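You operate a simulated robot arm through the tools that you are given. There is no shell and no other tool.

You run a simulated robot arm. Do the job below in one go: nothing can be reset, and whatever is moved stays where it is left.

## Task
Put things in order on the field table top. At the end: the clear catch cup from the field table top stands where the brown wax dabber stood; the yellow line plug from the field table top is on the yellow route plate; the brown wax dabber stands on top of the yellow scrub pad; the green felt pad stands where the clear catch cup stood; the red wheel pin is on the blue tin (marked "HOSE CAPS"); whatever was shut is shut again. Leave all else as you found it, and nothing knocked over.
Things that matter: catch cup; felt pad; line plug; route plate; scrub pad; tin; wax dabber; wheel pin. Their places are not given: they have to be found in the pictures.

The check looks at the end state, three seconds after you hand in, the way a careful person would. Anything else that was tipped, shoved, dropped, spilled or broken makes it a failure. A push-on lid holds only when it is set on centred and level and pressed home; a screw cap is set on level and turned clockwise until tight.

## Robot
A 6-joint arm with a two-finger parallel gripper, fixed in place. Base frame: the origin is on the floor under the middle of its stand, x ahead of it, y to its left, z up; the work surface is at about z = 0.78. Lengths are in m, angles in rad, forces in N, time in s.
With the tool pointing down near the work surface it reaches from about 0.26 to 0.68 m from the base axis. Its first joint turns from -1.152 to 1.152 rad. Payload 2.9 kg.
Tool frame: the origin (TCP) lies between the finger pads and is the grasp point; the fingertips stand 0.03 m ahead of it; z points along the fingers, y is the line along which they close. The gripper opens to 0.11 m. The fingers are 0.02 m wide and 0.01 m thick; the gripper's body (0.048 by 0.112 m) begins 0.055 m behind the TCP.
Orientation is that of the tool frame in the base frame, as a unit quaternion [x, y, z, w]. With the fingers straight down and closing along the base's y, the tool's x points along the base's -x, its y along +y and its z along -z.

## Interface
- The arm moves only by the tool move_arm. Its argument "steps" is a list of rows, each a list of 3 entries, a list of its own where there are three numbers: the shift along the tool's x, y, z in cm, then the turn, a rotation vector about the tool's x, y, z in rad, then the finger opening in cm, from 0 to 11. In form: [[[dx, dy, dz], [ax, ay, az], claw], ...]. A call has 1 to 20 rows; each row shifts and turns the commanded pose from where the row before left it, along the tool's axes as they then stand. Each row takes 0.2 s and may step no farther than 0.05 m and 0.15 rad from the row before; otherwise, or with a gripper value out of range, the whole call is refused. Where a pose cannot be reached the arm comes as near as it can. A force on the tool above 40 N (or 10 N above the force at the start of the call, whichever is more), or a blocked arm, ends the call early, and 0.2 s more pass. Each finger travels about 0.108 m/s and halts on what it meets, pressing with about 36 N; the grip force reading is that of the motor and also rises with nothing between the fingers. The clock runs only during rows and for 0.2 s after the last one: add rows that do not move to give the fingers time. It gives the time, the measured TCP pose, the force on the tool (base axes), the opening and the grip force at its end, in the units of the frame above (readings bear some noise), with the torque about the TCP (base axes, N m) and any sound that the robot's microphone picked up.
- Cameras (640 x 400 px; columns grow to the right, rows downward): "scene" is fixed at [0.0933, 0.4563, 1.3701]; the picture's right is [-0.54, -0.84, 0.00], its down [-0.57, 0.36, -0.74] and it looks along [0.62, -0.39, -0.68] (base axes); focal length 249 px, centre (320, 200). "wrist" rides on the gripper at [0.072, 0.017, -0.103] in the tool frame; the picture's right is [-0.23, 0.97, 0.00], its down [-0.76, -0.18, -0.62] and it looks along [-0.61, -0.14, 0.78] (tool axes); focal length 222 px, centre (320, 200).
- get_image(camera): a new picture of that camera. No time passes.
- point_at(camera, pixels): for up to 12 pixels [column, row] of the newest picture of that camera ("zoom" is the newest enlarged one), the place [x, y, z] in the base frame of the surface seen there, good to about 0.003 m. No time passes.
- enlarge(camera, box): a new picture of the part [left, top, right, bottom] of that camera's present view, enlarged. No time passes.
- hand_in(): hands the job in; it is judged then, once.

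Leave the gripper open and the arm clear of the work at the hand-in unless told otherwise.

The tools are called by a JSON object that holds its "method" and its "body". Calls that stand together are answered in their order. move_arm: Moves the arm, as the interface text tells. Its arguments: {"type":"object","properties":{"steps":{"type":"array"}},"required":["steps"]} The other tools are called the same way: get_image (camera) takes a picture; point_at (camera, pixels) gives the place of the surface under pixels of a picture; enlarge (camera, box) takes an enlarged picture of a part of a camera's view; hand_in () hands the job in.

At the start:

```text
time: 0.0
ee_pos: [0.4779, 0.1396, 1.0732]
tcp_rot: [0.0, 1.0, 0.0, 0.0]
contact_force: [0.3, -0.7, 0.0]
torque: [0.0, 0.01, -0.03]
width: 0.11
grasp_force: 0.0
```

scene: 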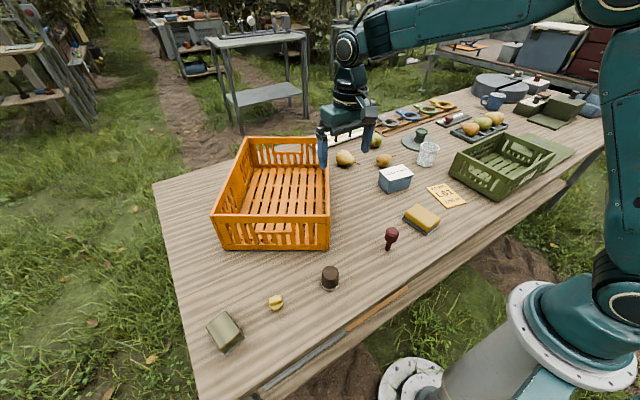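
wrist: 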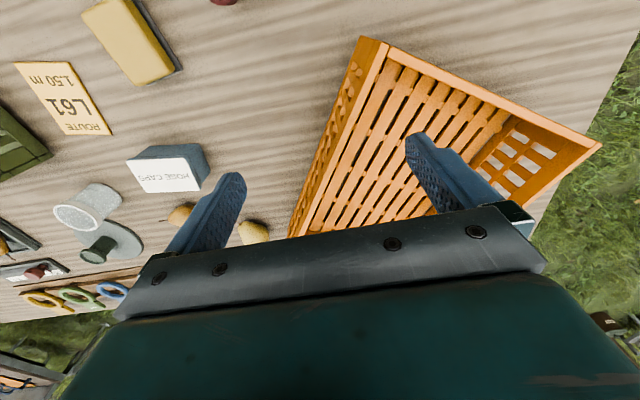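

I see the table with an orange crate, a brown round thing near (330,278), a small yellow thing at (276,302), a grey-green block at (225,330), a red pin at (391,237), a yellow pad at (421,218), a blue tin at (395,178), a clear cup at (428,155) and a yellow plate at (446,195). I'll enlarge parts of the scene to identify them.

{"method": "enlarge", "body": {"camera": "scene", "box": [190, 220, 350, 360]}}

{"method": "enlarge", "body": {"camera": "scene", "box": [360, 130, 480, 260]}}

{"method": "enlarge", "body": {"camera": "scene", "box": [370, 70, 610, 220]}}

```text
2.86 times, centred on (270, 290) of scene
```

zoom: 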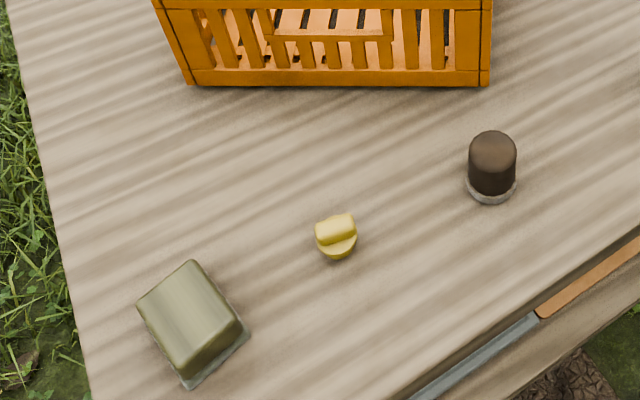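

```text
3.08 times, centred on (420, 195) of scene
```

zoom: 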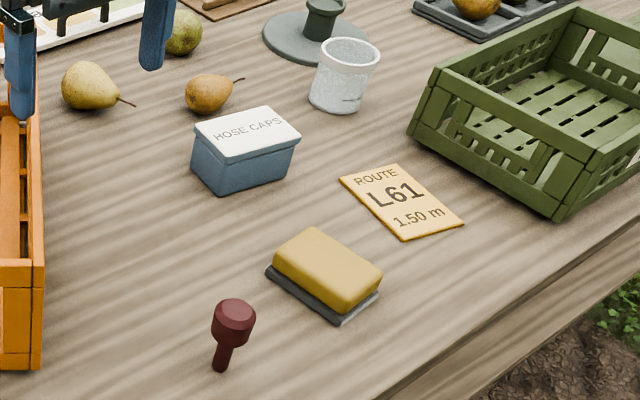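

```text
2.67 times, centred on (490, 145) of scene
```

zoom: 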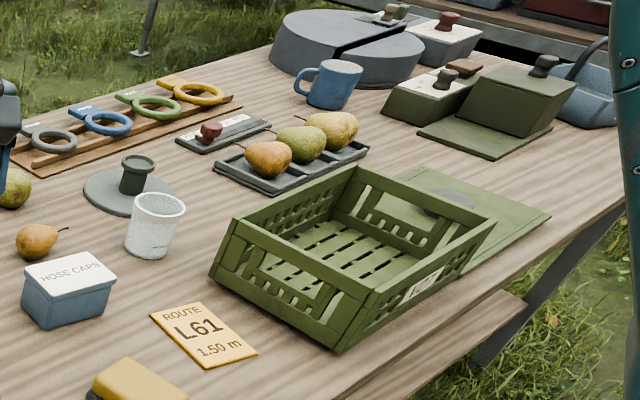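

The grey-green block with a grey base at lower left may be the felt pad. The brown cylinder looks like the dabber and the small yellow thing like the line plug. I'll measure places in the scene picture: dabber (330,278), plug (276,302), block (225,330), pin head (391,234), pad (421,216), tin (395,172), cup (428,150), plate (446,195), and the table around them.

{"method": "get_image", "body": {"camera": "scene"}}

{"method": "point_at", "body": {"camera": "scene", "pixels": [[330, 271], [330, 288], [276, 300], [224, 329], [391, 232], [388, 248], [422, 216], [396, 172], [429, 146], [427, 164], [446, 195], [300, 330]]}}

```text
taken
```

scene: 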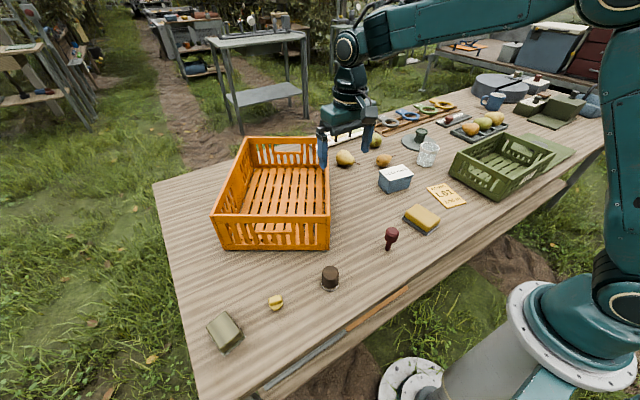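

```text
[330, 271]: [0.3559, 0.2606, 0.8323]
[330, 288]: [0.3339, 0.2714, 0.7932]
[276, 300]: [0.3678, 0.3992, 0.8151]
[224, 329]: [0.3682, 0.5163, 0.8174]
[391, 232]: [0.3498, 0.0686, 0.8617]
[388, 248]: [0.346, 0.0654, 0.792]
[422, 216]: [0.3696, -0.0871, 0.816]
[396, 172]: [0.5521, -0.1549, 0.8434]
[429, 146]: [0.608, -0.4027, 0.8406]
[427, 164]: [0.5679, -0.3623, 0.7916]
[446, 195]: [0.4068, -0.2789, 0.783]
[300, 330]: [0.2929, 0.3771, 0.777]
```

The table is at z≈0.78. The cup stands near (0.59,-0.38), which is near the reach limit, and the block is near (0.37,0.51). I'll move the arm back and left at height ~1.0 so the wrist camera can look at the brown dabber, plug and block.

{"method": "move_arm", "body": {"steps": [[[2.8, 2.2, 0.9], [0, 0, 0], 11], [[2.8, 2.2, 0.9], [0, 0, 0], 11], [[2.8, 2.2, 0.9], [0, 0, 0], 11], [[2.8, 2.2, 0.9], [0, 0, 0], 11], [[2.8, 2.2, 0.9], [0, 0, 0], 11], [[2.8, 2.2, 0.9], [0, 0, 0], 11], [[2.8, 2.2, 0.9], [0, 0, 0], 11], [[2.8, 2.2, 0.9], [0, 0, 0], 11], [[0, 0, 0], [0, 0, 0], 11], [[0, 0, 0], [0, 0, 0], 11]]}}

{"method": "get_image", "body": {"camera": "wrist"}}

{"method": "get_image", "body": {"camera": "scene"}}

```text
time: 2.2
ee_pos: [0.2541, 0.3153, 1.0007]
tcp_rot: [0.001, 1.0, 0.0, 0.0]
contact_force: [-1.0, 0.1, 0.4]
torque: [-0.02, 0.03, -0.03]
width: 0.11
grasp_force: 0.1
```

```text
taken
```

wrist: 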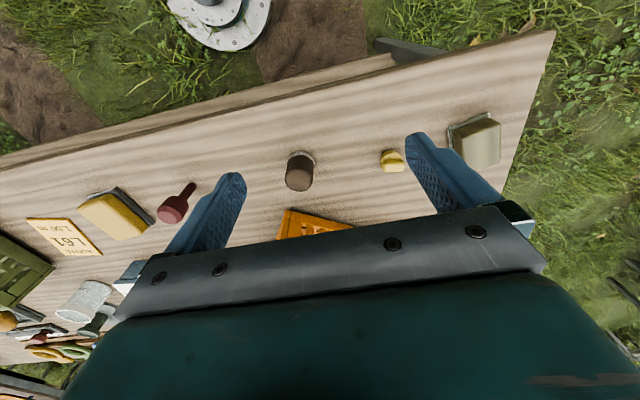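

```text
taken
```

scene: 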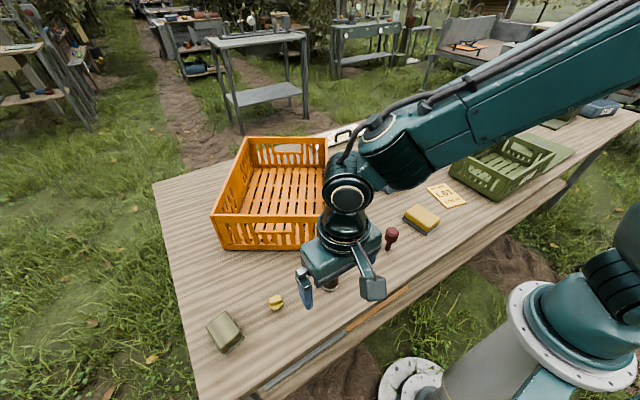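

The wrist view shows the dabber (300,170), plug (392,160), block (475,140), pin (172,205) and pad (115,215). I'll enlarge each of these.

{"method": "enlarge", "body": {"camera": "wrist", "box": [260, 130, 340, 210]}}

{"method": "point_at", "body": {"camera": "zoom", "pixels": [[250, 60], [400, 60], [320, 50], [320, 180], [320, 300], [220, 250], [420, 250], [320, 370]]}}

{"method": "enlarge", "body": {"camera": "wrist", "box": [370, 100, 510, 190]}}

{"method": "enlarge", "body": {"camera": "wrist", "box": [10, 170, 210, 290]}}

```text
5.00 times, centred on (300, 170) of wrist
```

zoom: 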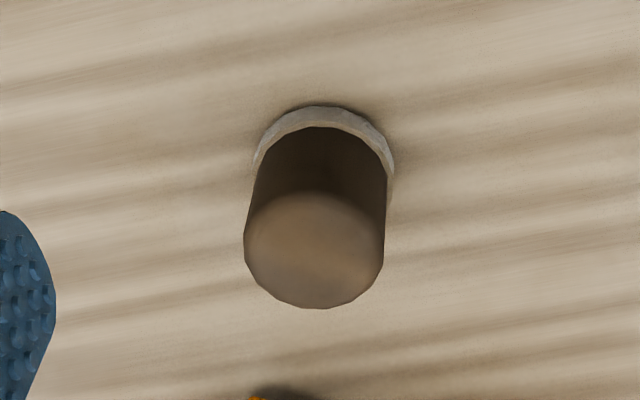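

```text
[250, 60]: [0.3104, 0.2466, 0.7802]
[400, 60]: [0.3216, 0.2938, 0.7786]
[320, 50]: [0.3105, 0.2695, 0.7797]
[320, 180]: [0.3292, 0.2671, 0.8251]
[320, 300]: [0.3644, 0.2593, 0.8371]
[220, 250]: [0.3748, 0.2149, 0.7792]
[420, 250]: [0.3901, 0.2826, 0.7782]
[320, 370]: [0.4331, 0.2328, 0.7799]
```

```text
4.44 times, centred on (440, 145) of wrist
```

zoom: 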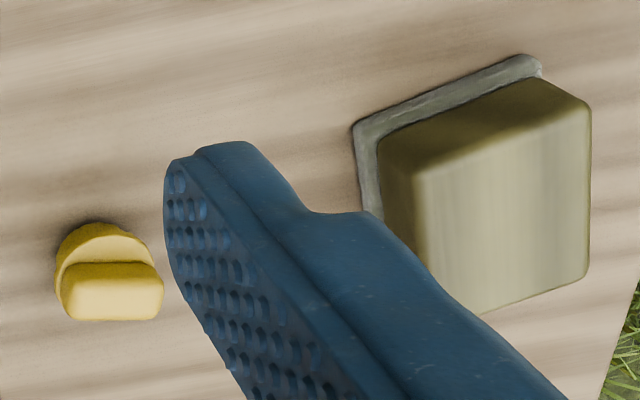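

```text
3.20 times, centred on (110, 230) of wrist
```

zoom: 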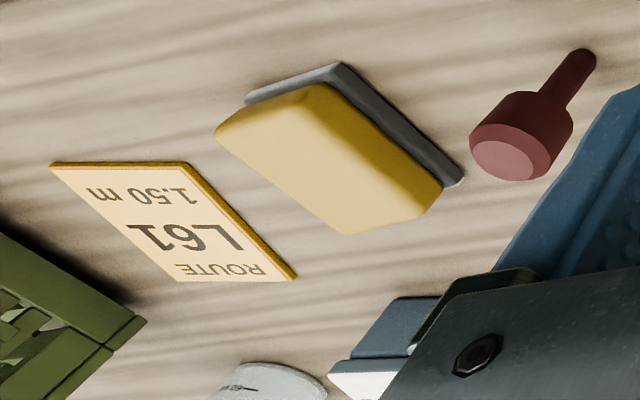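

The dabber is a brown cylinder with a grey base ring, and the block is a green pad on a grey base. The plug has a round base with a grip bar, and the pin stands on its thin shaft. I'll enlarge the dabber again and probe its top disc and the base rim for an exact centre.

{"method": "enlarge", "body": {"camera": "wrist", "box": [260, 130, 340, 210]}}

{"method": "point_at", "body": {"camera": "zoom", "pixels": [[252, 245], [380, 245], [315, 205], [315, 302], [315, 250], [265, 215], [368, 215], [262, 145], [320, 110], [385, 150], [285, 120], [360, 122]]}}

{"method": "enlarge", "body": {"camera": "wrist", "box": [370, 130, 420, 180]}}

{"method": "point_at", "body": {"camera": "zoom", "pixels": [[240, 160], [300, 100], [380, 140], [240, 210], [400, 210], [320, 220], [250, 280], [400, 280], [320, 250]]}}

```text
5.00 times, centred on (300, 170) of wrist
```

zoom: 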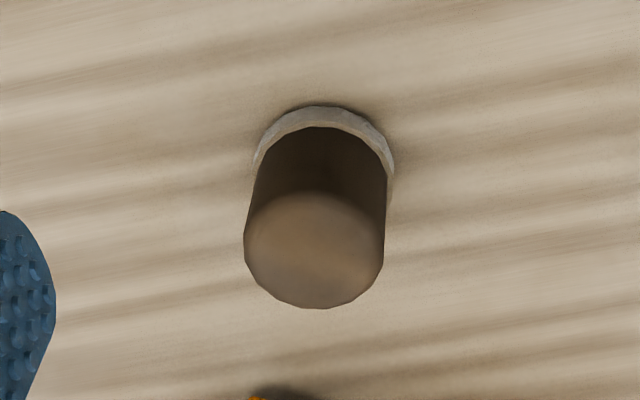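

```text
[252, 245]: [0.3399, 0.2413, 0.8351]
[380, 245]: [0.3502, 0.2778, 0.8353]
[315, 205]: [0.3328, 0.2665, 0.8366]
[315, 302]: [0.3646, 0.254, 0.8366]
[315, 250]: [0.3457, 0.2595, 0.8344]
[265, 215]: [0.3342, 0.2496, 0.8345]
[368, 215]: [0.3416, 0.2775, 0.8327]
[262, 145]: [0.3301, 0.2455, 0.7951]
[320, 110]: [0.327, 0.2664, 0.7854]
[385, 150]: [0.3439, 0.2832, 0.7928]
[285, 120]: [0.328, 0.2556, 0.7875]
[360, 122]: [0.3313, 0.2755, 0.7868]
```

```text
8.00 times, centred on (395, 155) of wrist
```

zoom: 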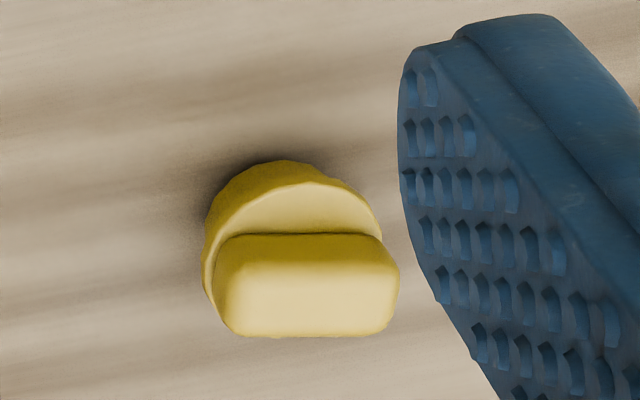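

```text
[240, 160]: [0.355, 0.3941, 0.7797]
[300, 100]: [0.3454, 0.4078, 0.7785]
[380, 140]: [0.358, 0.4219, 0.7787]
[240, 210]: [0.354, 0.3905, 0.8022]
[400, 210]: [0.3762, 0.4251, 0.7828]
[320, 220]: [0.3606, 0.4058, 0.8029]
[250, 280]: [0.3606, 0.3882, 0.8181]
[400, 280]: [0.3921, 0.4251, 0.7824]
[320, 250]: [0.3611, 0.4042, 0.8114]
```

The dabber's centre is about (0.3465,0.2600), top z 0.836, diameter about 3.8 cm. Next I move right along y at the same height to look at the pin, pad, plate, tin and cup.

{"method": "move_arm", "body": {"steps": [[[0, -4, 0], [0, 0, 0], 11], [[0, -4, 0], [0, 0, 0], 11], [[0, -4, 0], [0, 0, 0], 11], [[0, -4, 0], [0, 0, 0], 11], [[0, -4, 0], [0, 0, 0], 11], [[0, -4, 0], [0, 0, 0], 11], [[0, -4, 0], [0, 0, 0], 11], [[0, -4, 0], [0, 0, 0], 11], [[0, -3, 0], [0, 0, 0], 11], [[0, 0, 0], [0, 0, 0], 11], [[0, 0, 0], [0, 0, 0], 11]]}}

{"method": "get_image", "body": {"camera": "wrist"}}

```text
time: 4.6
ee_pos: [0.2524, -0.0342, 1.0001]
tcp_rot: [0.0, 1.0, -0.001, 0.0]
contact_force: [-0.2, -0.9, -0.2]
torque: [0.03, 0.01, 0.0]
width: 0.11
grasp_force: 0.0
```

```text
taken
```

wrist: 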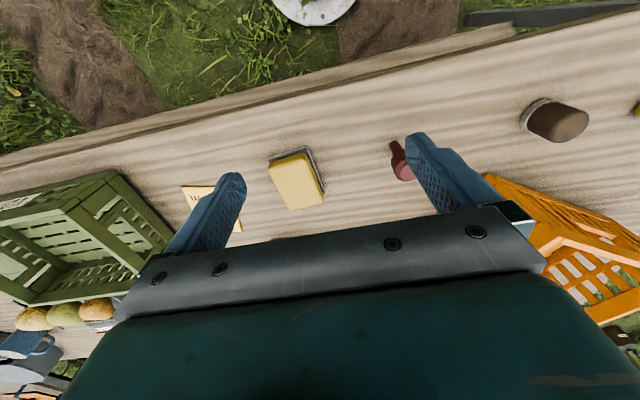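

The pad is at (297,180), the pin at (400,160) and the plate at (200,197). I enlarge the pad and pin and measure them.

{"method": "enlarge", "body": {"camera": "wrist", "box": [250, 130, 350, 220]}}

{"method": "point_at", "body": {"camera": "zoom", "pixels": [[150, 130], [290, 90], [400, 290], [220, 330], [260, 200], [140, 110], [310, 70], [440, 270], [180, 180], [350, 250]]}}

{"method": "enlarge", "body": {"camera": "wrist", "box": [370, 120, 430, 190]}}

{"method": "point_at", "body": {"camera": "zoom", "pixels": [[280, 240], [320, 300], [340, 330], [250, 160], [230, 140], [300, 340]]}}

```text
4.44 times, centred on (300, 175) of wrist
```

zoom: 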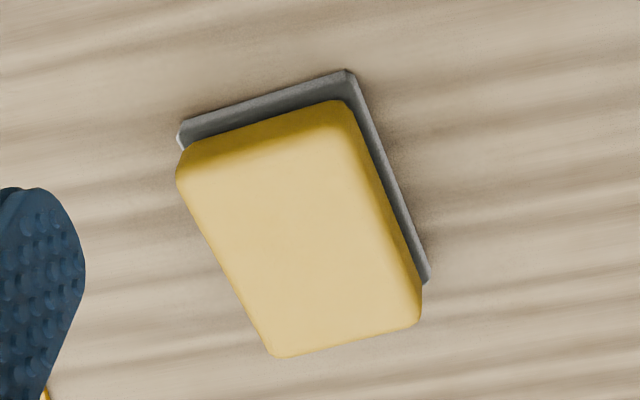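

```text
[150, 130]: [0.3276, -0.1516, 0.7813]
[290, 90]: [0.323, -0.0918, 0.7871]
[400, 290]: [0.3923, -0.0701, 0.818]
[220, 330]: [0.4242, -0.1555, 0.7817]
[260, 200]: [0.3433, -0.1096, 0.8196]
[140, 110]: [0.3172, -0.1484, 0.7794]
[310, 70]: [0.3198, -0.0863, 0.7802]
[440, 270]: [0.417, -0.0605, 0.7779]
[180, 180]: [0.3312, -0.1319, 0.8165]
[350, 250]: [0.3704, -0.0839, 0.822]
```

```text
5.71 times, centred on (400, 155) of wrist
```

zoom: 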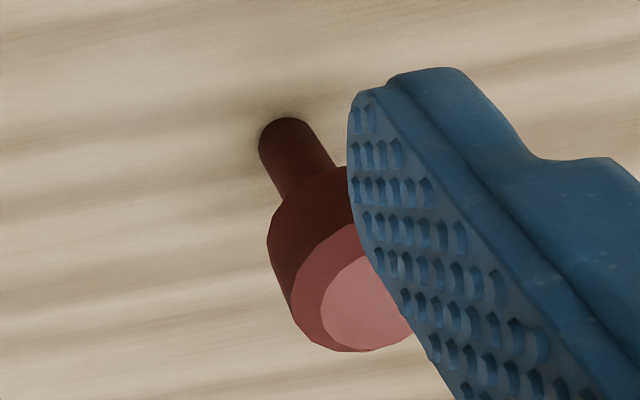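

```text
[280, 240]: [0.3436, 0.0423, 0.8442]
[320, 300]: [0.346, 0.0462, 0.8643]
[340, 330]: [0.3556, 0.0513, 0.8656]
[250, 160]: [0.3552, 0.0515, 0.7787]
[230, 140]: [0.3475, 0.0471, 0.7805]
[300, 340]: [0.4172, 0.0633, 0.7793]
```

The pad's top is at z≈0.82 and the pin stands on its shaft with its head at z≈0.866. I'll probe the pad's top again for its centre and corners, and also probe the plate.

{"method": "enlarge", "body": {"camera": "wrist", "box": [250, 130, 350, 220]}}

{"method": "point_at", "body": {"camera": "zoom", "pixels": [[302, 240], [192, 190], [335, 130], [408, 310], [275, 345], [270, 160], [230, 270], [345, 330], [375, 220], [182, 140], [348, 78], [428, 275]]}}

```text
4.44 times, centred on (300, 175) of wrist
```

zoom: 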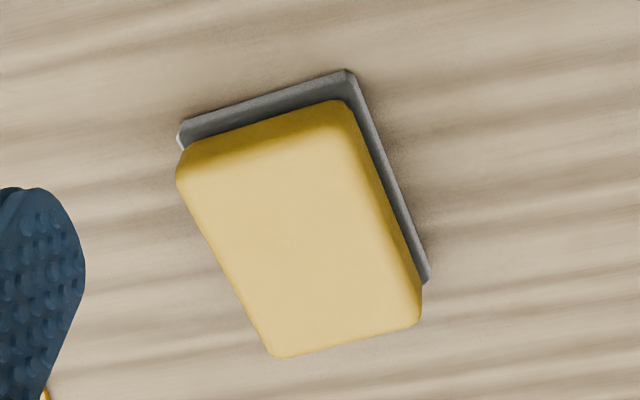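

```text
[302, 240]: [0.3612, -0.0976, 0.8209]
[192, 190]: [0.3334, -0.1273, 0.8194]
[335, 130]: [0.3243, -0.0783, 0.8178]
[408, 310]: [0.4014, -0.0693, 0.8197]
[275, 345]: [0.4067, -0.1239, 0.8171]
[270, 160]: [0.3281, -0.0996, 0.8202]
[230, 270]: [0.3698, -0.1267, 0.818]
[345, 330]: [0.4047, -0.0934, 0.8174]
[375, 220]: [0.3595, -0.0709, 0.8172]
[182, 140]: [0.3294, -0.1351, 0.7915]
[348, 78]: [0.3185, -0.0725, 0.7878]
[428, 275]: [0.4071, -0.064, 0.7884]
```

The pad centre is (0.367,-0.0997), top z 0.8195. Now I move toward (0.43,-0.34) at height 1.0 to look at the plate, tin and cup.

{"method": "move_arm", "body": {"steps": [[[-2.2, -3.9, 0], [0, 0, 0], 11], [[-2.2, -3.9, 0], [0, 0, 0], 11], [[-2.2, -3.9, 0], [0, 0, 0], 11], [[-2.2, -3.9, 0], [0, 0, 0], 11], [[-2.2, -3.9, 0], [0, 0, 0], 11], [[-2.2, -3.9, 0], [0, 0, 0], 11], [[-2.2, -3.9, 0], [0, 0, 0], 11], [[-2.2, -3.9, 0], [0, 0, 0], 11], [[0, 0, 0], [0, 0, 0], 11], [[0, 0, 0], [0, 0, 0], 11]]}}

{"method": "get_image", "body": {"camera": "wrist"}}

{"method": "get_image", "body": {"camera": "scene"}}

```text
time: 6.8
ee_pos: [0.4295, -0.3486, 1.0015]
tcp_rot: [0.0, 1.0, 0.0, 0.0]
contact_force: [0.2, -0.5, 0.2]
torque: [-0.02, 0.02, -0.02]
width: 0.1098
grasp_force: 0.0
```

```text
taken
```

wrist: 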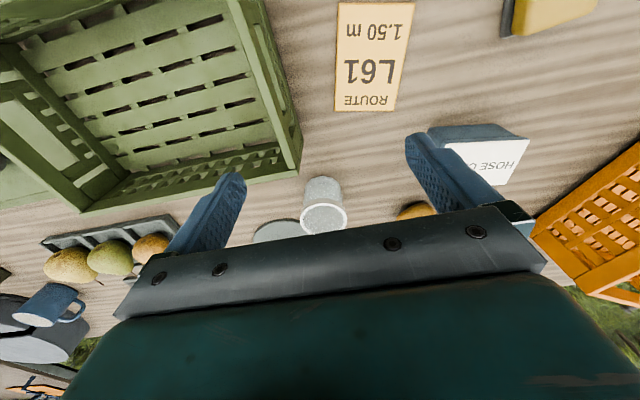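

```text
taken
```

scene: 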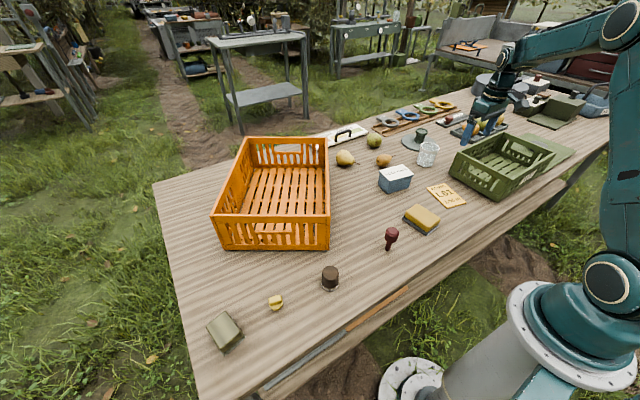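

The cup is at (323,205), with a disc-with-bottle behind it. The tin is at (490,150) and the plate at (372,57). I enlarge and measure each.

{"method": "enlarge", "body": {"camera": "wrist", "box": [280, 165, 370, 245]}}

{"method": "point_at", "body": {"camera": "zoom", "pixels": [[250, 80], [315, 68], [370, 85], [310, 110], [260, 220], [310, 200], [360, 220], [390, 240], [240, 240], [310, 250], [310, 280], [100, 300]]}}

{"method": "enlarge", "body": {"camera": "wrist", "box": [320, 0, 430, 120]}}

{"method": "point_at", "body": {"camera": "zoom", "pixels": [[210, 15], [455, 20], [405, 355], [200, 350], [320, 180], [320, 300], [320, 80]]}}

{"method": "enlarge", "body": {"camera": "wrist", "box": [410, 110, 550, 210]}}

{"method": "point_at", "body": {"camera": "zoom", "pixels": [[220, 150], [530, 140], [440, 290], [380, 220], [300, 170], [450, 170], [110, 80], [360, 60], [280, 110]]}}

```text
5.00 times, centred on (325, 205) of wrist
```

zoom: 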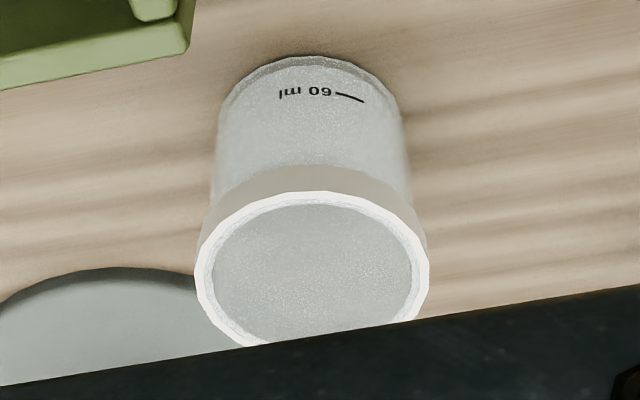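

```text
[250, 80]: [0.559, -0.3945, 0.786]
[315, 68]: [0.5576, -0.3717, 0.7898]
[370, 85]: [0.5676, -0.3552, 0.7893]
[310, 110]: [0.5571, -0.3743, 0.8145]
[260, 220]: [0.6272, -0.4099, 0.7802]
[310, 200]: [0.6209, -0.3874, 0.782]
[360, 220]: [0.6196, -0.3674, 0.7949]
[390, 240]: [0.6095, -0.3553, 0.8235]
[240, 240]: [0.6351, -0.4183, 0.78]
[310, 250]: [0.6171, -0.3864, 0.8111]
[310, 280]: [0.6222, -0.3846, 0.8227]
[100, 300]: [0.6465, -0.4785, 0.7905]
```

```text
3.33 times, centred on (375, 60) of wrist
```

zoom: 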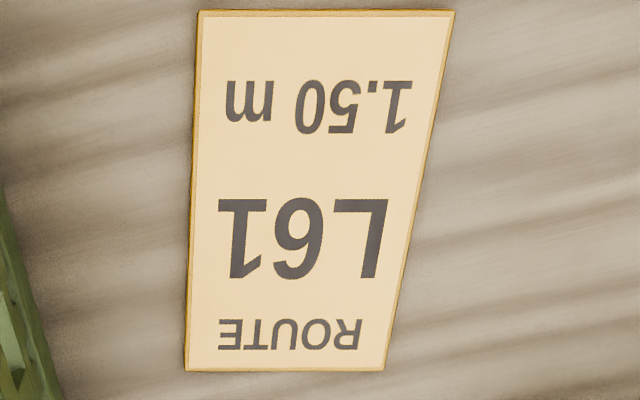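

```text
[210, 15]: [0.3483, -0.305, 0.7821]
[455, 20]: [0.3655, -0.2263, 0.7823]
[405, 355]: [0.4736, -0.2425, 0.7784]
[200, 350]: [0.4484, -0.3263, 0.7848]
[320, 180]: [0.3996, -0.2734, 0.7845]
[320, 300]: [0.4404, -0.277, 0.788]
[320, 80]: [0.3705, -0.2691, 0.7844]
```

```text
4.00 times, centred on (480, 160) of wrist
```

zoom: 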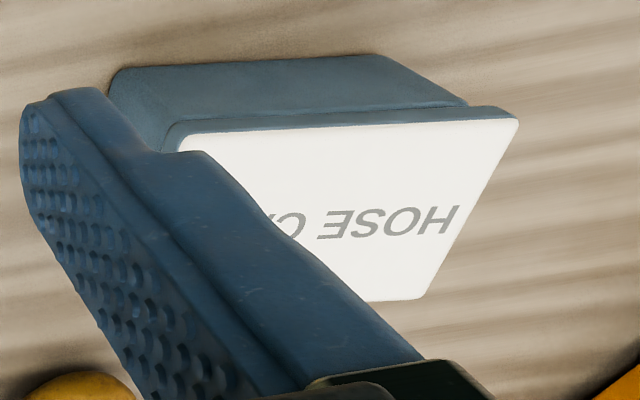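

```text
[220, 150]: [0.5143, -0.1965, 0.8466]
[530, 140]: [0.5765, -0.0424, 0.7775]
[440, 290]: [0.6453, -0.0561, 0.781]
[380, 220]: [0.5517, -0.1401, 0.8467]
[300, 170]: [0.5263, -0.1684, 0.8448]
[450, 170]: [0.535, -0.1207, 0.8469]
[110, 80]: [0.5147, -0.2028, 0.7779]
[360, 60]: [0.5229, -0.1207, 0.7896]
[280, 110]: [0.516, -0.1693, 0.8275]
```

The cup is about 7 cm wide at the rim, centre near (0.593,-0.379), and is printed "60 ml". It is see-through, so I need careful measuring. I'll look at the surroundings of the cup in the scene picture and probe the white rim in the wrist picture.

{"method": "enlarge", "body": {"camera": "scene", "box": [370, 110, 480, 200]}}

{"method": "enlarge", "body": {"camera": "wrist", "box": [280, 165, 370, 245]}}

{"method": "point_at", "body": {"camera": "zoom", "pixels": [[202, 285], [312, 196], [424, 270], [230, 235], [395, 225], [230, 200], [310, 180], [400, 200], [185, 35], [185, 55], [90, 275], [180, 285]]}}

```text
4.44 times, centred on (425, 155) of scene
```

zoom: 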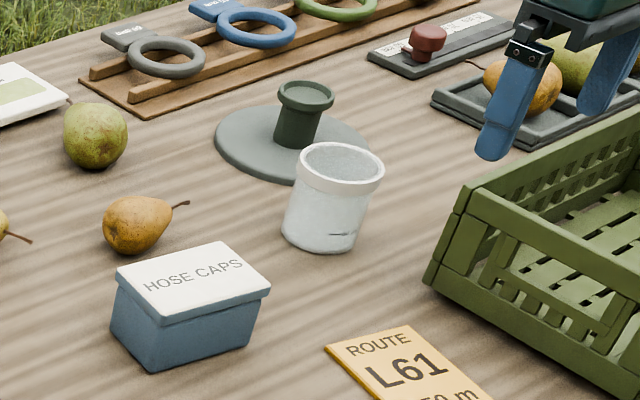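

```text
5.00 times, centred on (325, 205) of wrist
```

zoom: 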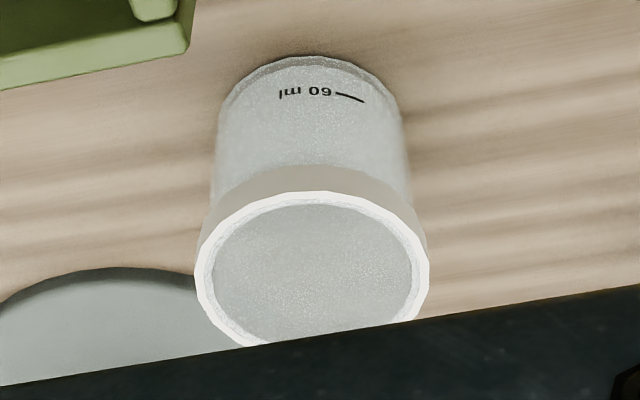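

```text
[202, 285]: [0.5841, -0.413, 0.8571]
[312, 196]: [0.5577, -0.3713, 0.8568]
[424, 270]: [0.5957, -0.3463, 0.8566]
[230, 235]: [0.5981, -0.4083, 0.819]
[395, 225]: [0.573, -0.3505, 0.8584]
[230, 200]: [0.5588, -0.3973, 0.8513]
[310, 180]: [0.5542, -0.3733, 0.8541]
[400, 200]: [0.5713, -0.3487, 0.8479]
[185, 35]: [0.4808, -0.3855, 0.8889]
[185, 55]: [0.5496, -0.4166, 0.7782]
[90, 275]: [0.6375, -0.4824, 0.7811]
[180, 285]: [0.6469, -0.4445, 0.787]
```

The cup rim is at z≈0.857, centre about (0.591,-0.379), and the green crate's top corner is about 10 cm from it. The plan is dabber to pad, cup to the dabber's place, felt pad to the cup's place, plug to the plate, then pin to the tin. First I move over the dabber at height 1.0.

{"method": "move_arm", "body": {"steps": [[[0.6, 4.35, 0], [0, 0, 0], 11], [[0.6, 4.35, 0], [0, 0, 0], 11], [[0.6, 4.35, 0], [0, 0, 0], 11], [[0.6, 4.35, 0], [0, 0, 0], 11], [[0.6, 4.35, 0], [0, 0, 0], 11], [[0.6, 4.35, 0], [0, 0, 0], 11], [[0.6, 4.35, 0], [0, 0, 0], 11], [[0.6, 4.35, 0], [0, 0, 0], 11], [[0.6, 4.35, 0], [0, 0, 0], 11], [[0.6, 4.35, 0], [0, 0, 0], 11], [[0.6, 4.35, 0], [0, 0, 0], 11], [[0.6, 4.35, 0], [0, 0, 0], 11], [[0.6, 4.35, 0], [0, 0, 0], 11], [[0.6, 4.35, 0], [0, 0, 0], 11], [[0, 0, 0], [0, 0, 0], 11], [[0, 0, 0], [0, 0, 0], 11]]}}

{"method": "get_image", "body": {"camera": "wrist"}}

{"method": "get_image", "body": {"camera": "scene"}}

```text
time: 10.2
ee_pos: [0.3485, 0.2628, 1.0029]
tcp_rot: [0.0, 1.0, 0.0, 0.0]
contact_force: [-1.3, -0.2, -0.6]
torque: [0.0, -0.01, 0.01]
width: 0.1098
grasp_force: 0.0
```

```text
taken
```

wrist: 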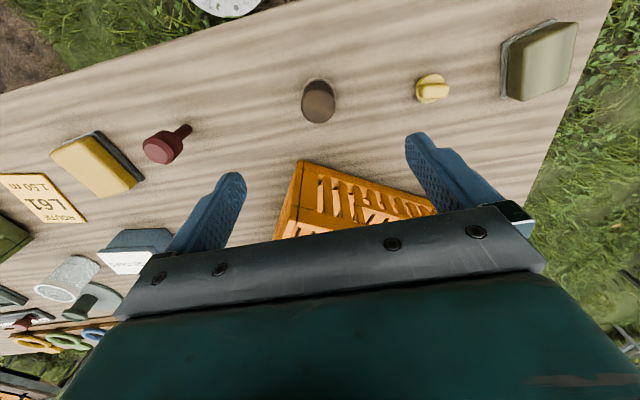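

```text
taken
```

scene: 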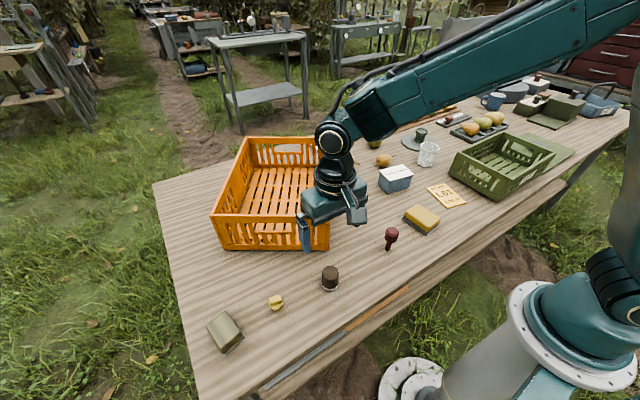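

From here the dabber (318,100), plug (433,89), green pad (540,60) and pin (165,147) are all in view. I enlarge and measure each again.

{"method": "enlarge", "body": {"camera": "wrist", "box": [290, 70, 350, 130]}}

{"method": "point_at", "body": {"camera": "zoom", "pixels": [[320, 200], [220, 200], [415, 210], [320, 130], [320, 270], [250, 140], [390, 140]]}}

{"method": "enlarge", "body": {"camera": "wrist", "box": [405, 65, 465, 115]}}

{"method": "point_at", "body": {"camera": "zoom", "pixels": [[320, 200], [220, 200], [420, 200], [320, 130], [320, 230], [250, 140], [390, 140]]}}

{"method": "enlarge", "body": {"camera": "wrist", "box": [490, 10, 590, 110]}}

{"method": "enlarge", "body": {"camera": "wrist", "box": [130, 110, 210, 180]}}

```text
6.67 times, centred on (320, 100) of wrist
```

zoom: 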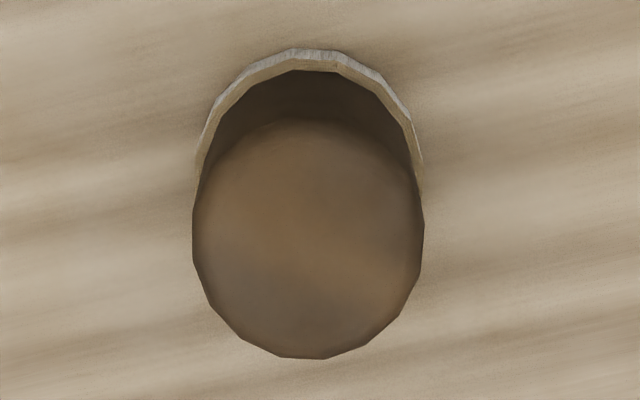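

```text
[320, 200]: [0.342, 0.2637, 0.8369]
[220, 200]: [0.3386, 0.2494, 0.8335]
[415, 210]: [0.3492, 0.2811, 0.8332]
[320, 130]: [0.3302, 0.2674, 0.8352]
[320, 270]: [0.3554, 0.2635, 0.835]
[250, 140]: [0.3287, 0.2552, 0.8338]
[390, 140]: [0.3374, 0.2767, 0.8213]
```

```text
8.00 times, centred on (435, 90) of wrist
```

zoom: 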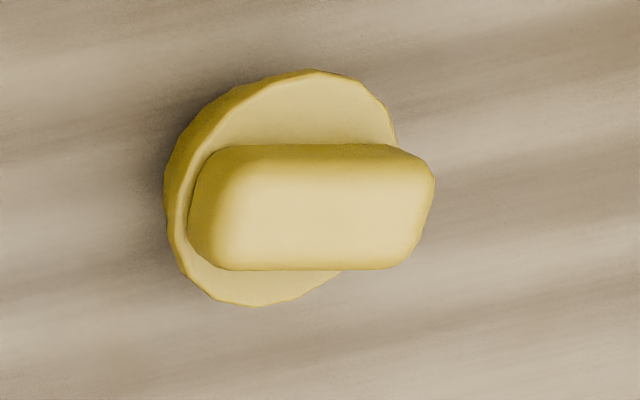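

```text
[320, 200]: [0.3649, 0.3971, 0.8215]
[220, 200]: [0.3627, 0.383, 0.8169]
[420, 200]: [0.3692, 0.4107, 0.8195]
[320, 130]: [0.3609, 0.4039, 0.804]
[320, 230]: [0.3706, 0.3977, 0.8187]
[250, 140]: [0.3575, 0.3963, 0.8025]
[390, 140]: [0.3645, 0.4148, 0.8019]
```

```text
4.00 times, centred on (540, 60) of wrist
```

zoom: 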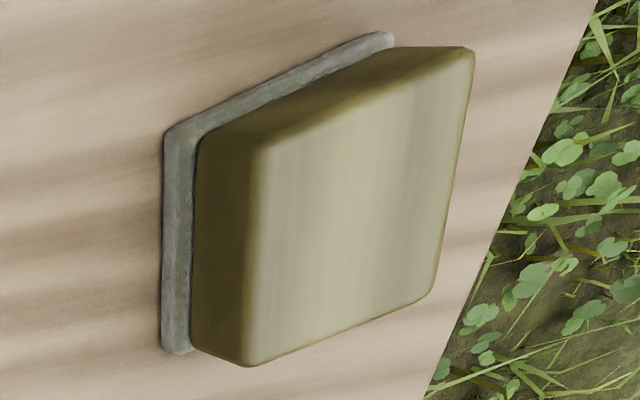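

```text
5.71 times, centred on (170, 145) of wrist
```

zoom: 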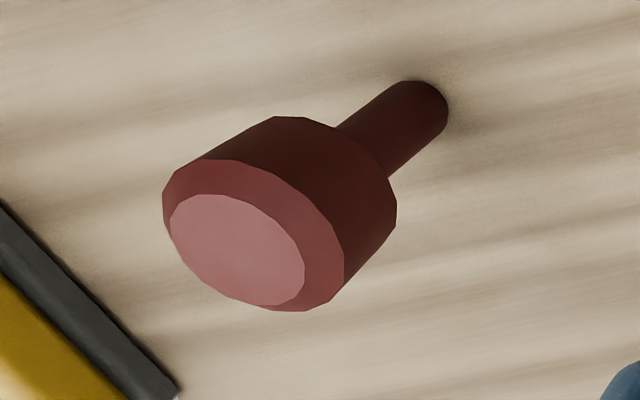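

The dabber's centre refines to about (0.3485,0.261). I'll also probe the green pad's top corners and the pin from this picture.

{"method": "point_at", "body": {"camera": "wrist", "pixels": [[155.5, 153.8], [147, 150], [164, 158], [150, 145], [528, 50], [575, 24], [566, 82], [523, 98], [548, 62], [502, 45], [504, 95], [552, 21]]}}

{"method": "point_at", "body": {"camera": "wrist", "pixels": [[305, 165], [340, 180], [420, 212], [435, 210], [305, 172], [400, 225], [192, 125], [186, 128]]}}

```text
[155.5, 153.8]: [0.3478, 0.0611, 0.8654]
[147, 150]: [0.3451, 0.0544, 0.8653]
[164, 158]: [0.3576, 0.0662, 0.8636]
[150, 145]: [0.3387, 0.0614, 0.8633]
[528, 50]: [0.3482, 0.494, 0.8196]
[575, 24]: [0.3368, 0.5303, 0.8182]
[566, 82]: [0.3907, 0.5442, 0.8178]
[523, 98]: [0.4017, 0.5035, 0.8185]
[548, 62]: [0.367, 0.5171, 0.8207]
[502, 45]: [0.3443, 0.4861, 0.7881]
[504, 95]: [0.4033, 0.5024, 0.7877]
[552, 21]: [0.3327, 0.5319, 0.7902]
```

```text
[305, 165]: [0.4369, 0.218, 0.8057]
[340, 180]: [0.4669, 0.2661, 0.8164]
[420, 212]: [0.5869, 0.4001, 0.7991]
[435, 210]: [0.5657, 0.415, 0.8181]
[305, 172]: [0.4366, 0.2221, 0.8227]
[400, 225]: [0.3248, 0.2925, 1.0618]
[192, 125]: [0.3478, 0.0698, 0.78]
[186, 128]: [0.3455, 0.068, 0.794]
```

The green pad centre is about (0.369,0.5175), its base is 6.1×4.7 cm, and its long axis is turned 0.27 rad from x. The pin is at about (0.349,0.061). Now I go down onto the dabber to TCP z 0.816.

{"method": "move_arm", "body": {"steps": [[[0, -0.15, 3.5], [0, 0, 0], 11], [[0, 0, 3.5], [0, 0, 0], 11], [[0, 0, 3.5], [0, 0, 0], 11], [[0, 0, 2.5], [0, 0, 0], 11], [[0, 0, 2], [0, 0, 0], 11], [[0, 0, 2], [0, 0, 0], 11], [[0, 0, 1.7], [0, 0, 0], 11], [[0, 0, 0], [0, 0, 0], 11]]}}

{"method": "get_image", "body": {"camera": "wrist"}}

{"method": "enlarge", "body": {"camera": "scene", "box": [280, 210, 400, 310]}}

```text
time: 12.0
ee_pos: [0.3455, 0.2608, 0.8151]
tcp_rot: [0.0, 1.0, 0.0, 0.0]
contact_force: [0.6, 0.4, -0.2]
torque: [-0.01, -0.02, -0.01]
width: 0.1099
grasp_force: 0.1
```

```text
taken
```

wrist: 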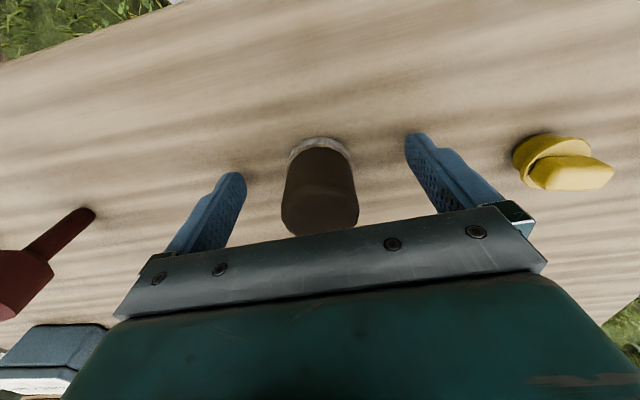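

```text
4.00 times, centred on (340, 260) of scene
```

zoom: 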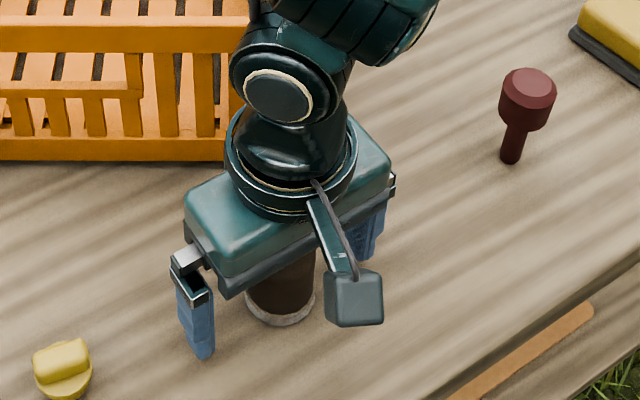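

The dabber sits between the fingers. I close them on it.

{"method": "move_arm", "body": {"steps": [[[0, 0, 0], [0, 0, 0], 6], [[0, 0, 0], [0, 0, 0], 4.5], [[0, 0, 0], [0, 0, 0], 3], [[0, 0, 0], [0, 0, 0], 2.5], [[0, 0, 0], [0, 0, 0], 2.5], [[0, 0, 0], [0, 0, 0], 2.5]]}}

{"method": "get_image", "body": {"camera": "wrist"}}

```text
time: 13.4
ee_pos: [0.346, 0.2604, 0.816]
tcp_rot: [0.0, 1.0, -0.001, -0.001]
contact_force: [-0.1, -1.0, -0.3]
torque: [0.02, -0.01, -0.01]
width: 0.0443
grasp_force: 36.3
```

```text
taken
```

wrist: 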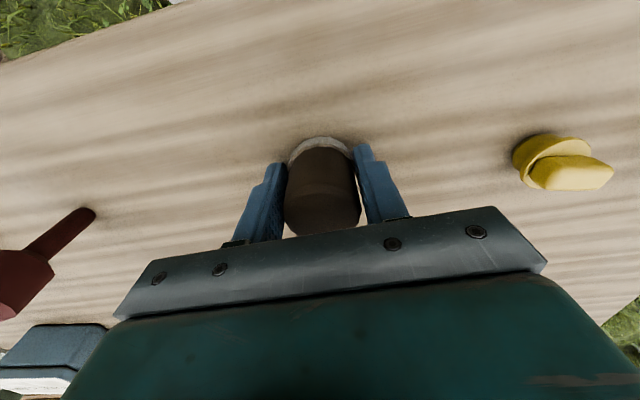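

The width reads 4.4 cm, so the fingertips grip the wider base ring and not the body. I'll open a little, raise 1.2 cm and grip the body for a steadier hold.

{"method": "move_arm", "body": {"steps": [[[0, 0, 0], [0, 0, 0], 6], [[0, 0, 0], [0, 0, 0], 6], [[0, 0, -1.2], [0, 0, 0], 6], [[0, 0, 0], [0, 0, 0], 6], [[0, 0, 0], [0, 0, 0], 4], [[0, 0, 0], [0, 0, 0], 3], [[0, 0, 0], [0, 0, 0], 2.5], [[0, 0, 0], [0, 0, 0], 2.5], [[0, 0, 0], [0, 0, 0], 2.5]]}}

{"method": "get_image", "body": {"camera": "wrist"}}

```text
time: 15.4
ee_pos: [0.3459, 0.2599, 0.8273]
tcp_rot: [0.0, 1.0, 0.0, 0.0]
contact_force: [-1.2, -0.2, -0.1]
torque: [-0.02, 0.04, 0.01]
width: 0.0398
grasp_force: 35.6
```

```text
taken
```

wrist: 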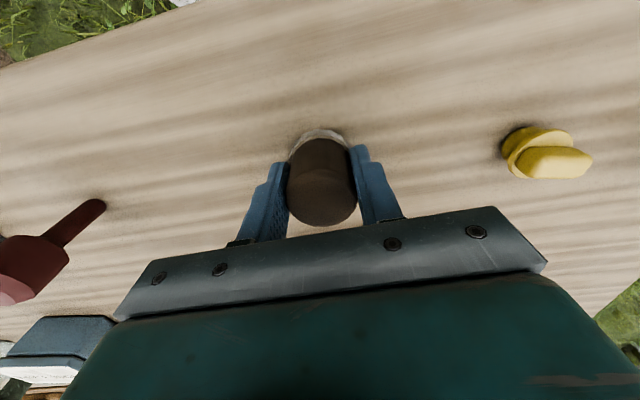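

The grip is now on the body at 3.98 cm. I lift 15 cm and carry it to above the scrub pad.

{"method": "move_arm", "body": {"steps": [[[0, 0, -1.5], [0, 0, 0], 2.5], [[0, 0, -3], [0, 0, 0], 2.5], [[0, 0, -3.5], [0, 0, 0], 2.5], [[0, 0, -3.5], [0, 0, 0], 2.5], [[0, 0, -3.5], [0, 0, 0], 2.5], [[-0.2, -3.6, 0], [0, 0, 0], 2.5], [[-0.2, -3.6, 0], [0, 0, 0], 2.5], [[-0.2, -3.6, 0], [0, 0, 0], 2.5], [[-0.2, -3.6, 0], [0, 0, 0], 2.5], [[-0.2, -3.6, 0], [0, 0, 0], 2.5], [[-0.2, -3.6, 0], [0, 0, 0], 2.5], [[-0.2, -3.6, 0], [0, 0, 0], 2.5], [[-0.2, -3.6, 0], [0, 0, 0], 2.5], [[-0.2, -3.6, 0], [0, 0, 0], 2.5], [[-0.2, -3.6, 0], [0, 0, 0], 2.5], [[0, 0, 0], [0, 0, 0], 2.5], [[0, 0, 0], [0, 0, 0], 2.5]]}}

{"method": "get_image", "body": {"camera": "wrist"}}

{"method": "get_image", "body": {"camera": "scene"}}

```text
time: 19.0
ee_pos: [0.3681, -0.1015, 0.9772]
tcp_rot: [0.001, 1.0, 0.0, 0.0]
contact_force: [-0.4, 0.7, -0.4]
torque: [0.03, 0.04, 0.02]
width: 0.025
grasp_force: 0.0
```

```text
taken
```

wrist: 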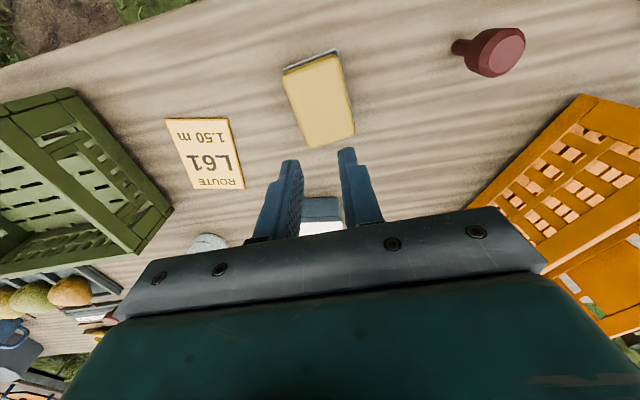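

```text
taken
```

scene: 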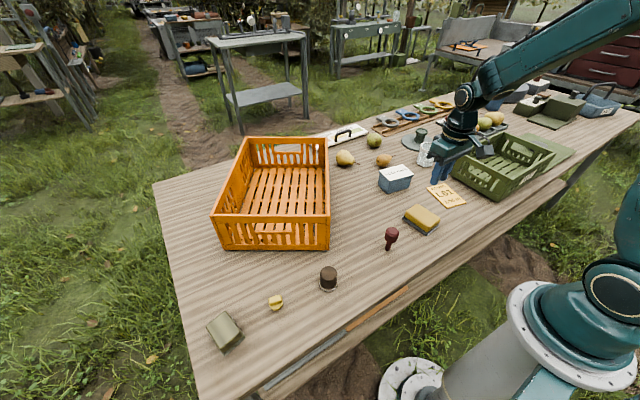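

The width reads 2.5 cm and the dabber is still on the table at (328,278) in the scene: it slipped from the fingers but is standing. I'll look at it closely.

{"method": "enlarge", "body": {"camera": "scene", "box": [300, 255, 360, 305]}}

{"method": "point_at", "body": {"camera": "scene", "pixels": [[328, 270], [328, 277], [328, 288]]}}

```text
8.00 times, centred on (330, 280) of scene
```

zoom: 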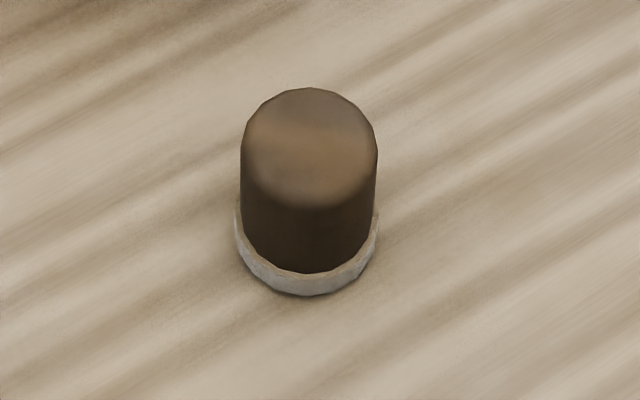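

```text
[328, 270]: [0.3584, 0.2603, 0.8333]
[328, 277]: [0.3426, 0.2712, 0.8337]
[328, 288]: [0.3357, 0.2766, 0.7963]
```

It stands upright, shifted only a few millimetres. I open the gripper and return above it to measure again.

{"method": "move_arm", "body": {"steps": [[[0.2, 3.65, 0], [0, 0, 0], 5], [[0.2, 3.65, 0], [0, 0, 0], 8], [[0.2, 3.65, 0], [0, 0, 0], 11], [[0.2, 3.65, 0], [0, 0, 0], 11], [[0.2, 3.65, 0], [0, 0, 0], 11], [[0.2, 3.65, 0], [0, 0, 0], 11], [[0.2, 3.65, 0], [0, 0, 0], 11], [[0.2, 3.65, 0], [0, 0, 0], 11], [[0.2, 3.65, 0], [0, 0, 0], 11], [[0.2, 3.65, 0], [0, 0, 0], 11], [[0, 0, 0], [0, 0, 0], 11], [[0, 0, 0], [0, 0, 0], 11]]}}

{"method": "get_image", "body": {"camera": "wrist"}}

{"method": "enlarge", "body": {"camera": "wrist", "box": [280, 60, 360, 140]}}

{"method": "point_at", "body": {"camera": "zoom", "pixels": [[320, 200], [320, 160], [320, 240], [260, 200], [380, 200]]}}

```text
time: 21.6
ee_pos: [0.3458, 0.2671, 0.9764]
tcp_rot: [0.0, 1.0, 0.001, 0.0]
contact_force: [-0.4, 0.6, -0.7]
torque: [0.02, -0.02, -0.01]
width: 0.1102
grasp_force: 0.0
```

```text
taken
```

wrist: 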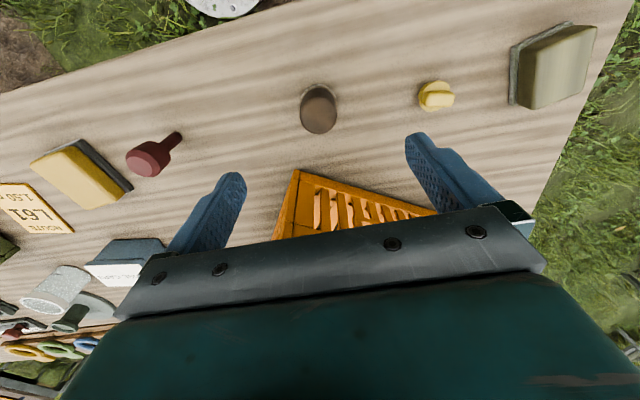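

```text
5.00 times, centred on (320, 100) of wrist
```

zoom: 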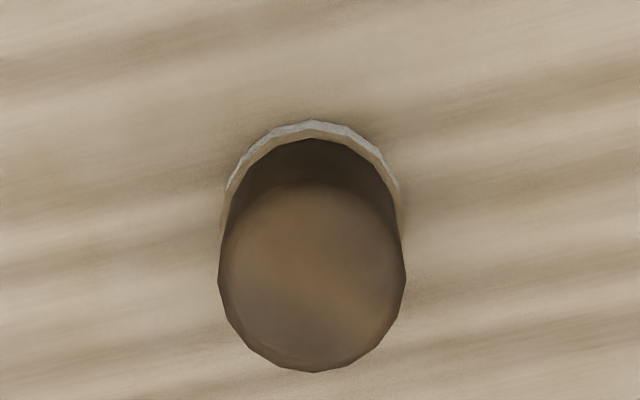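

```text
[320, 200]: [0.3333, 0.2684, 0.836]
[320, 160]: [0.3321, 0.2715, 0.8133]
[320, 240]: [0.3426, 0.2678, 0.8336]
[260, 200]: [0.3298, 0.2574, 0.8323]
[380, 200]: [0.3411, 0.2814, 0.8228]
```

The dabber is now centred near (0.3505,0.266). This time I'll grip low on the base ring with TCP z≈0.813 and lift slowly while reading the forces.

{"method": "move_arm", "body": {"steps": [[[-0.42, -0.1, 3.5], [0, 0, 0], 11], [[0, 0, 3.5], [0, 0, 0], 11], [[0, 0, 3.5], [0, 0, 0], 11], [[0, 0, 2.5], [0, 0, 0], 11], [[0, 0, 2], [0, 0, 0], 11], [[0, 0, 1.3], [0, 0, 0], 9], [[0, 0, 0], [0, 0, 0], 7], [[0, 0, 0], [0, 0, 0], 5], [[0, 0, 0], [0, 0, 0], 3], [[0, 0, 0], [0, 0, 0], 2], [[0, 0, 0], [0, 0, 0], 2], [[0, 0, 0], [0, 0, 0], 2]]}}

{"method": "get_image", "body": {"camera": "wrist"}}

```text
time: 24.2
ee_pos: [0.3517, 0.2647, 0.8136]
tcp_rot: [0.0, 1.0, 0.0, 0.0]
contact_force: [0.4, 0.2, 0.2]
torque: [0.01, -0.01, -0.02]
width: 0.0443
grasp_force: 35.8
```

```text
taken
```

wrist: 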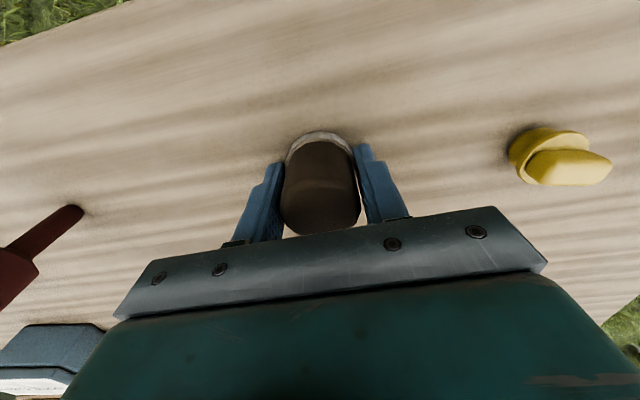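

The fingers hold the ring at 4.43 cm. I lift very slowly, 0.3 cm per row, and read the result.

{"method": "move_arm", "body": {"steps": [[[0, 0, -0.2], [0, 0, 0], 2], [[0, 0, -0.3], [0, 0, 0], 2], [[0, 0, -0.3], [0, 0, 0], 2], [[0, 0, -0.3], [0, 0, 0], 2], [[0, 0, -0.3], [0, 0, 0], 2], [[0, 0, 0], [0, 0, 0], 2]]}}

{"method": "enlarge", "body": {"camera": "scene", "box": [280, 220, 380, 310]}}

{"method": "get_image", "body": {"camera": "wrist"}}

```text
time: 25.6
ee_pos: [0.3501, 0.2641, 0.8284]
tcp_rot: [0.0, 1.0, 0.0, 0.001]
contact_force: [-0.2, 0.6, -0.7]
torque: [0.01, 0.0, -0.02]
width: 0.0443
grasp_force: 35.5
```

```text
4.44 times, centred on (330, 265) of scene
```

zoom: 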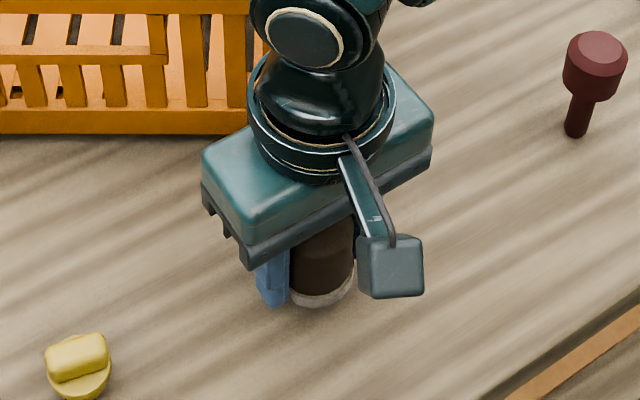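

```text
taken
```

wrist: 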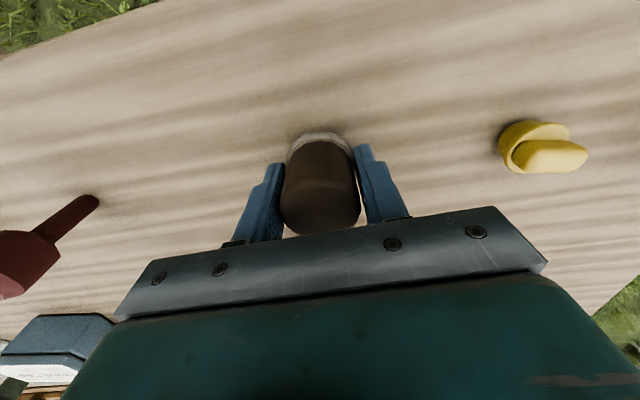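

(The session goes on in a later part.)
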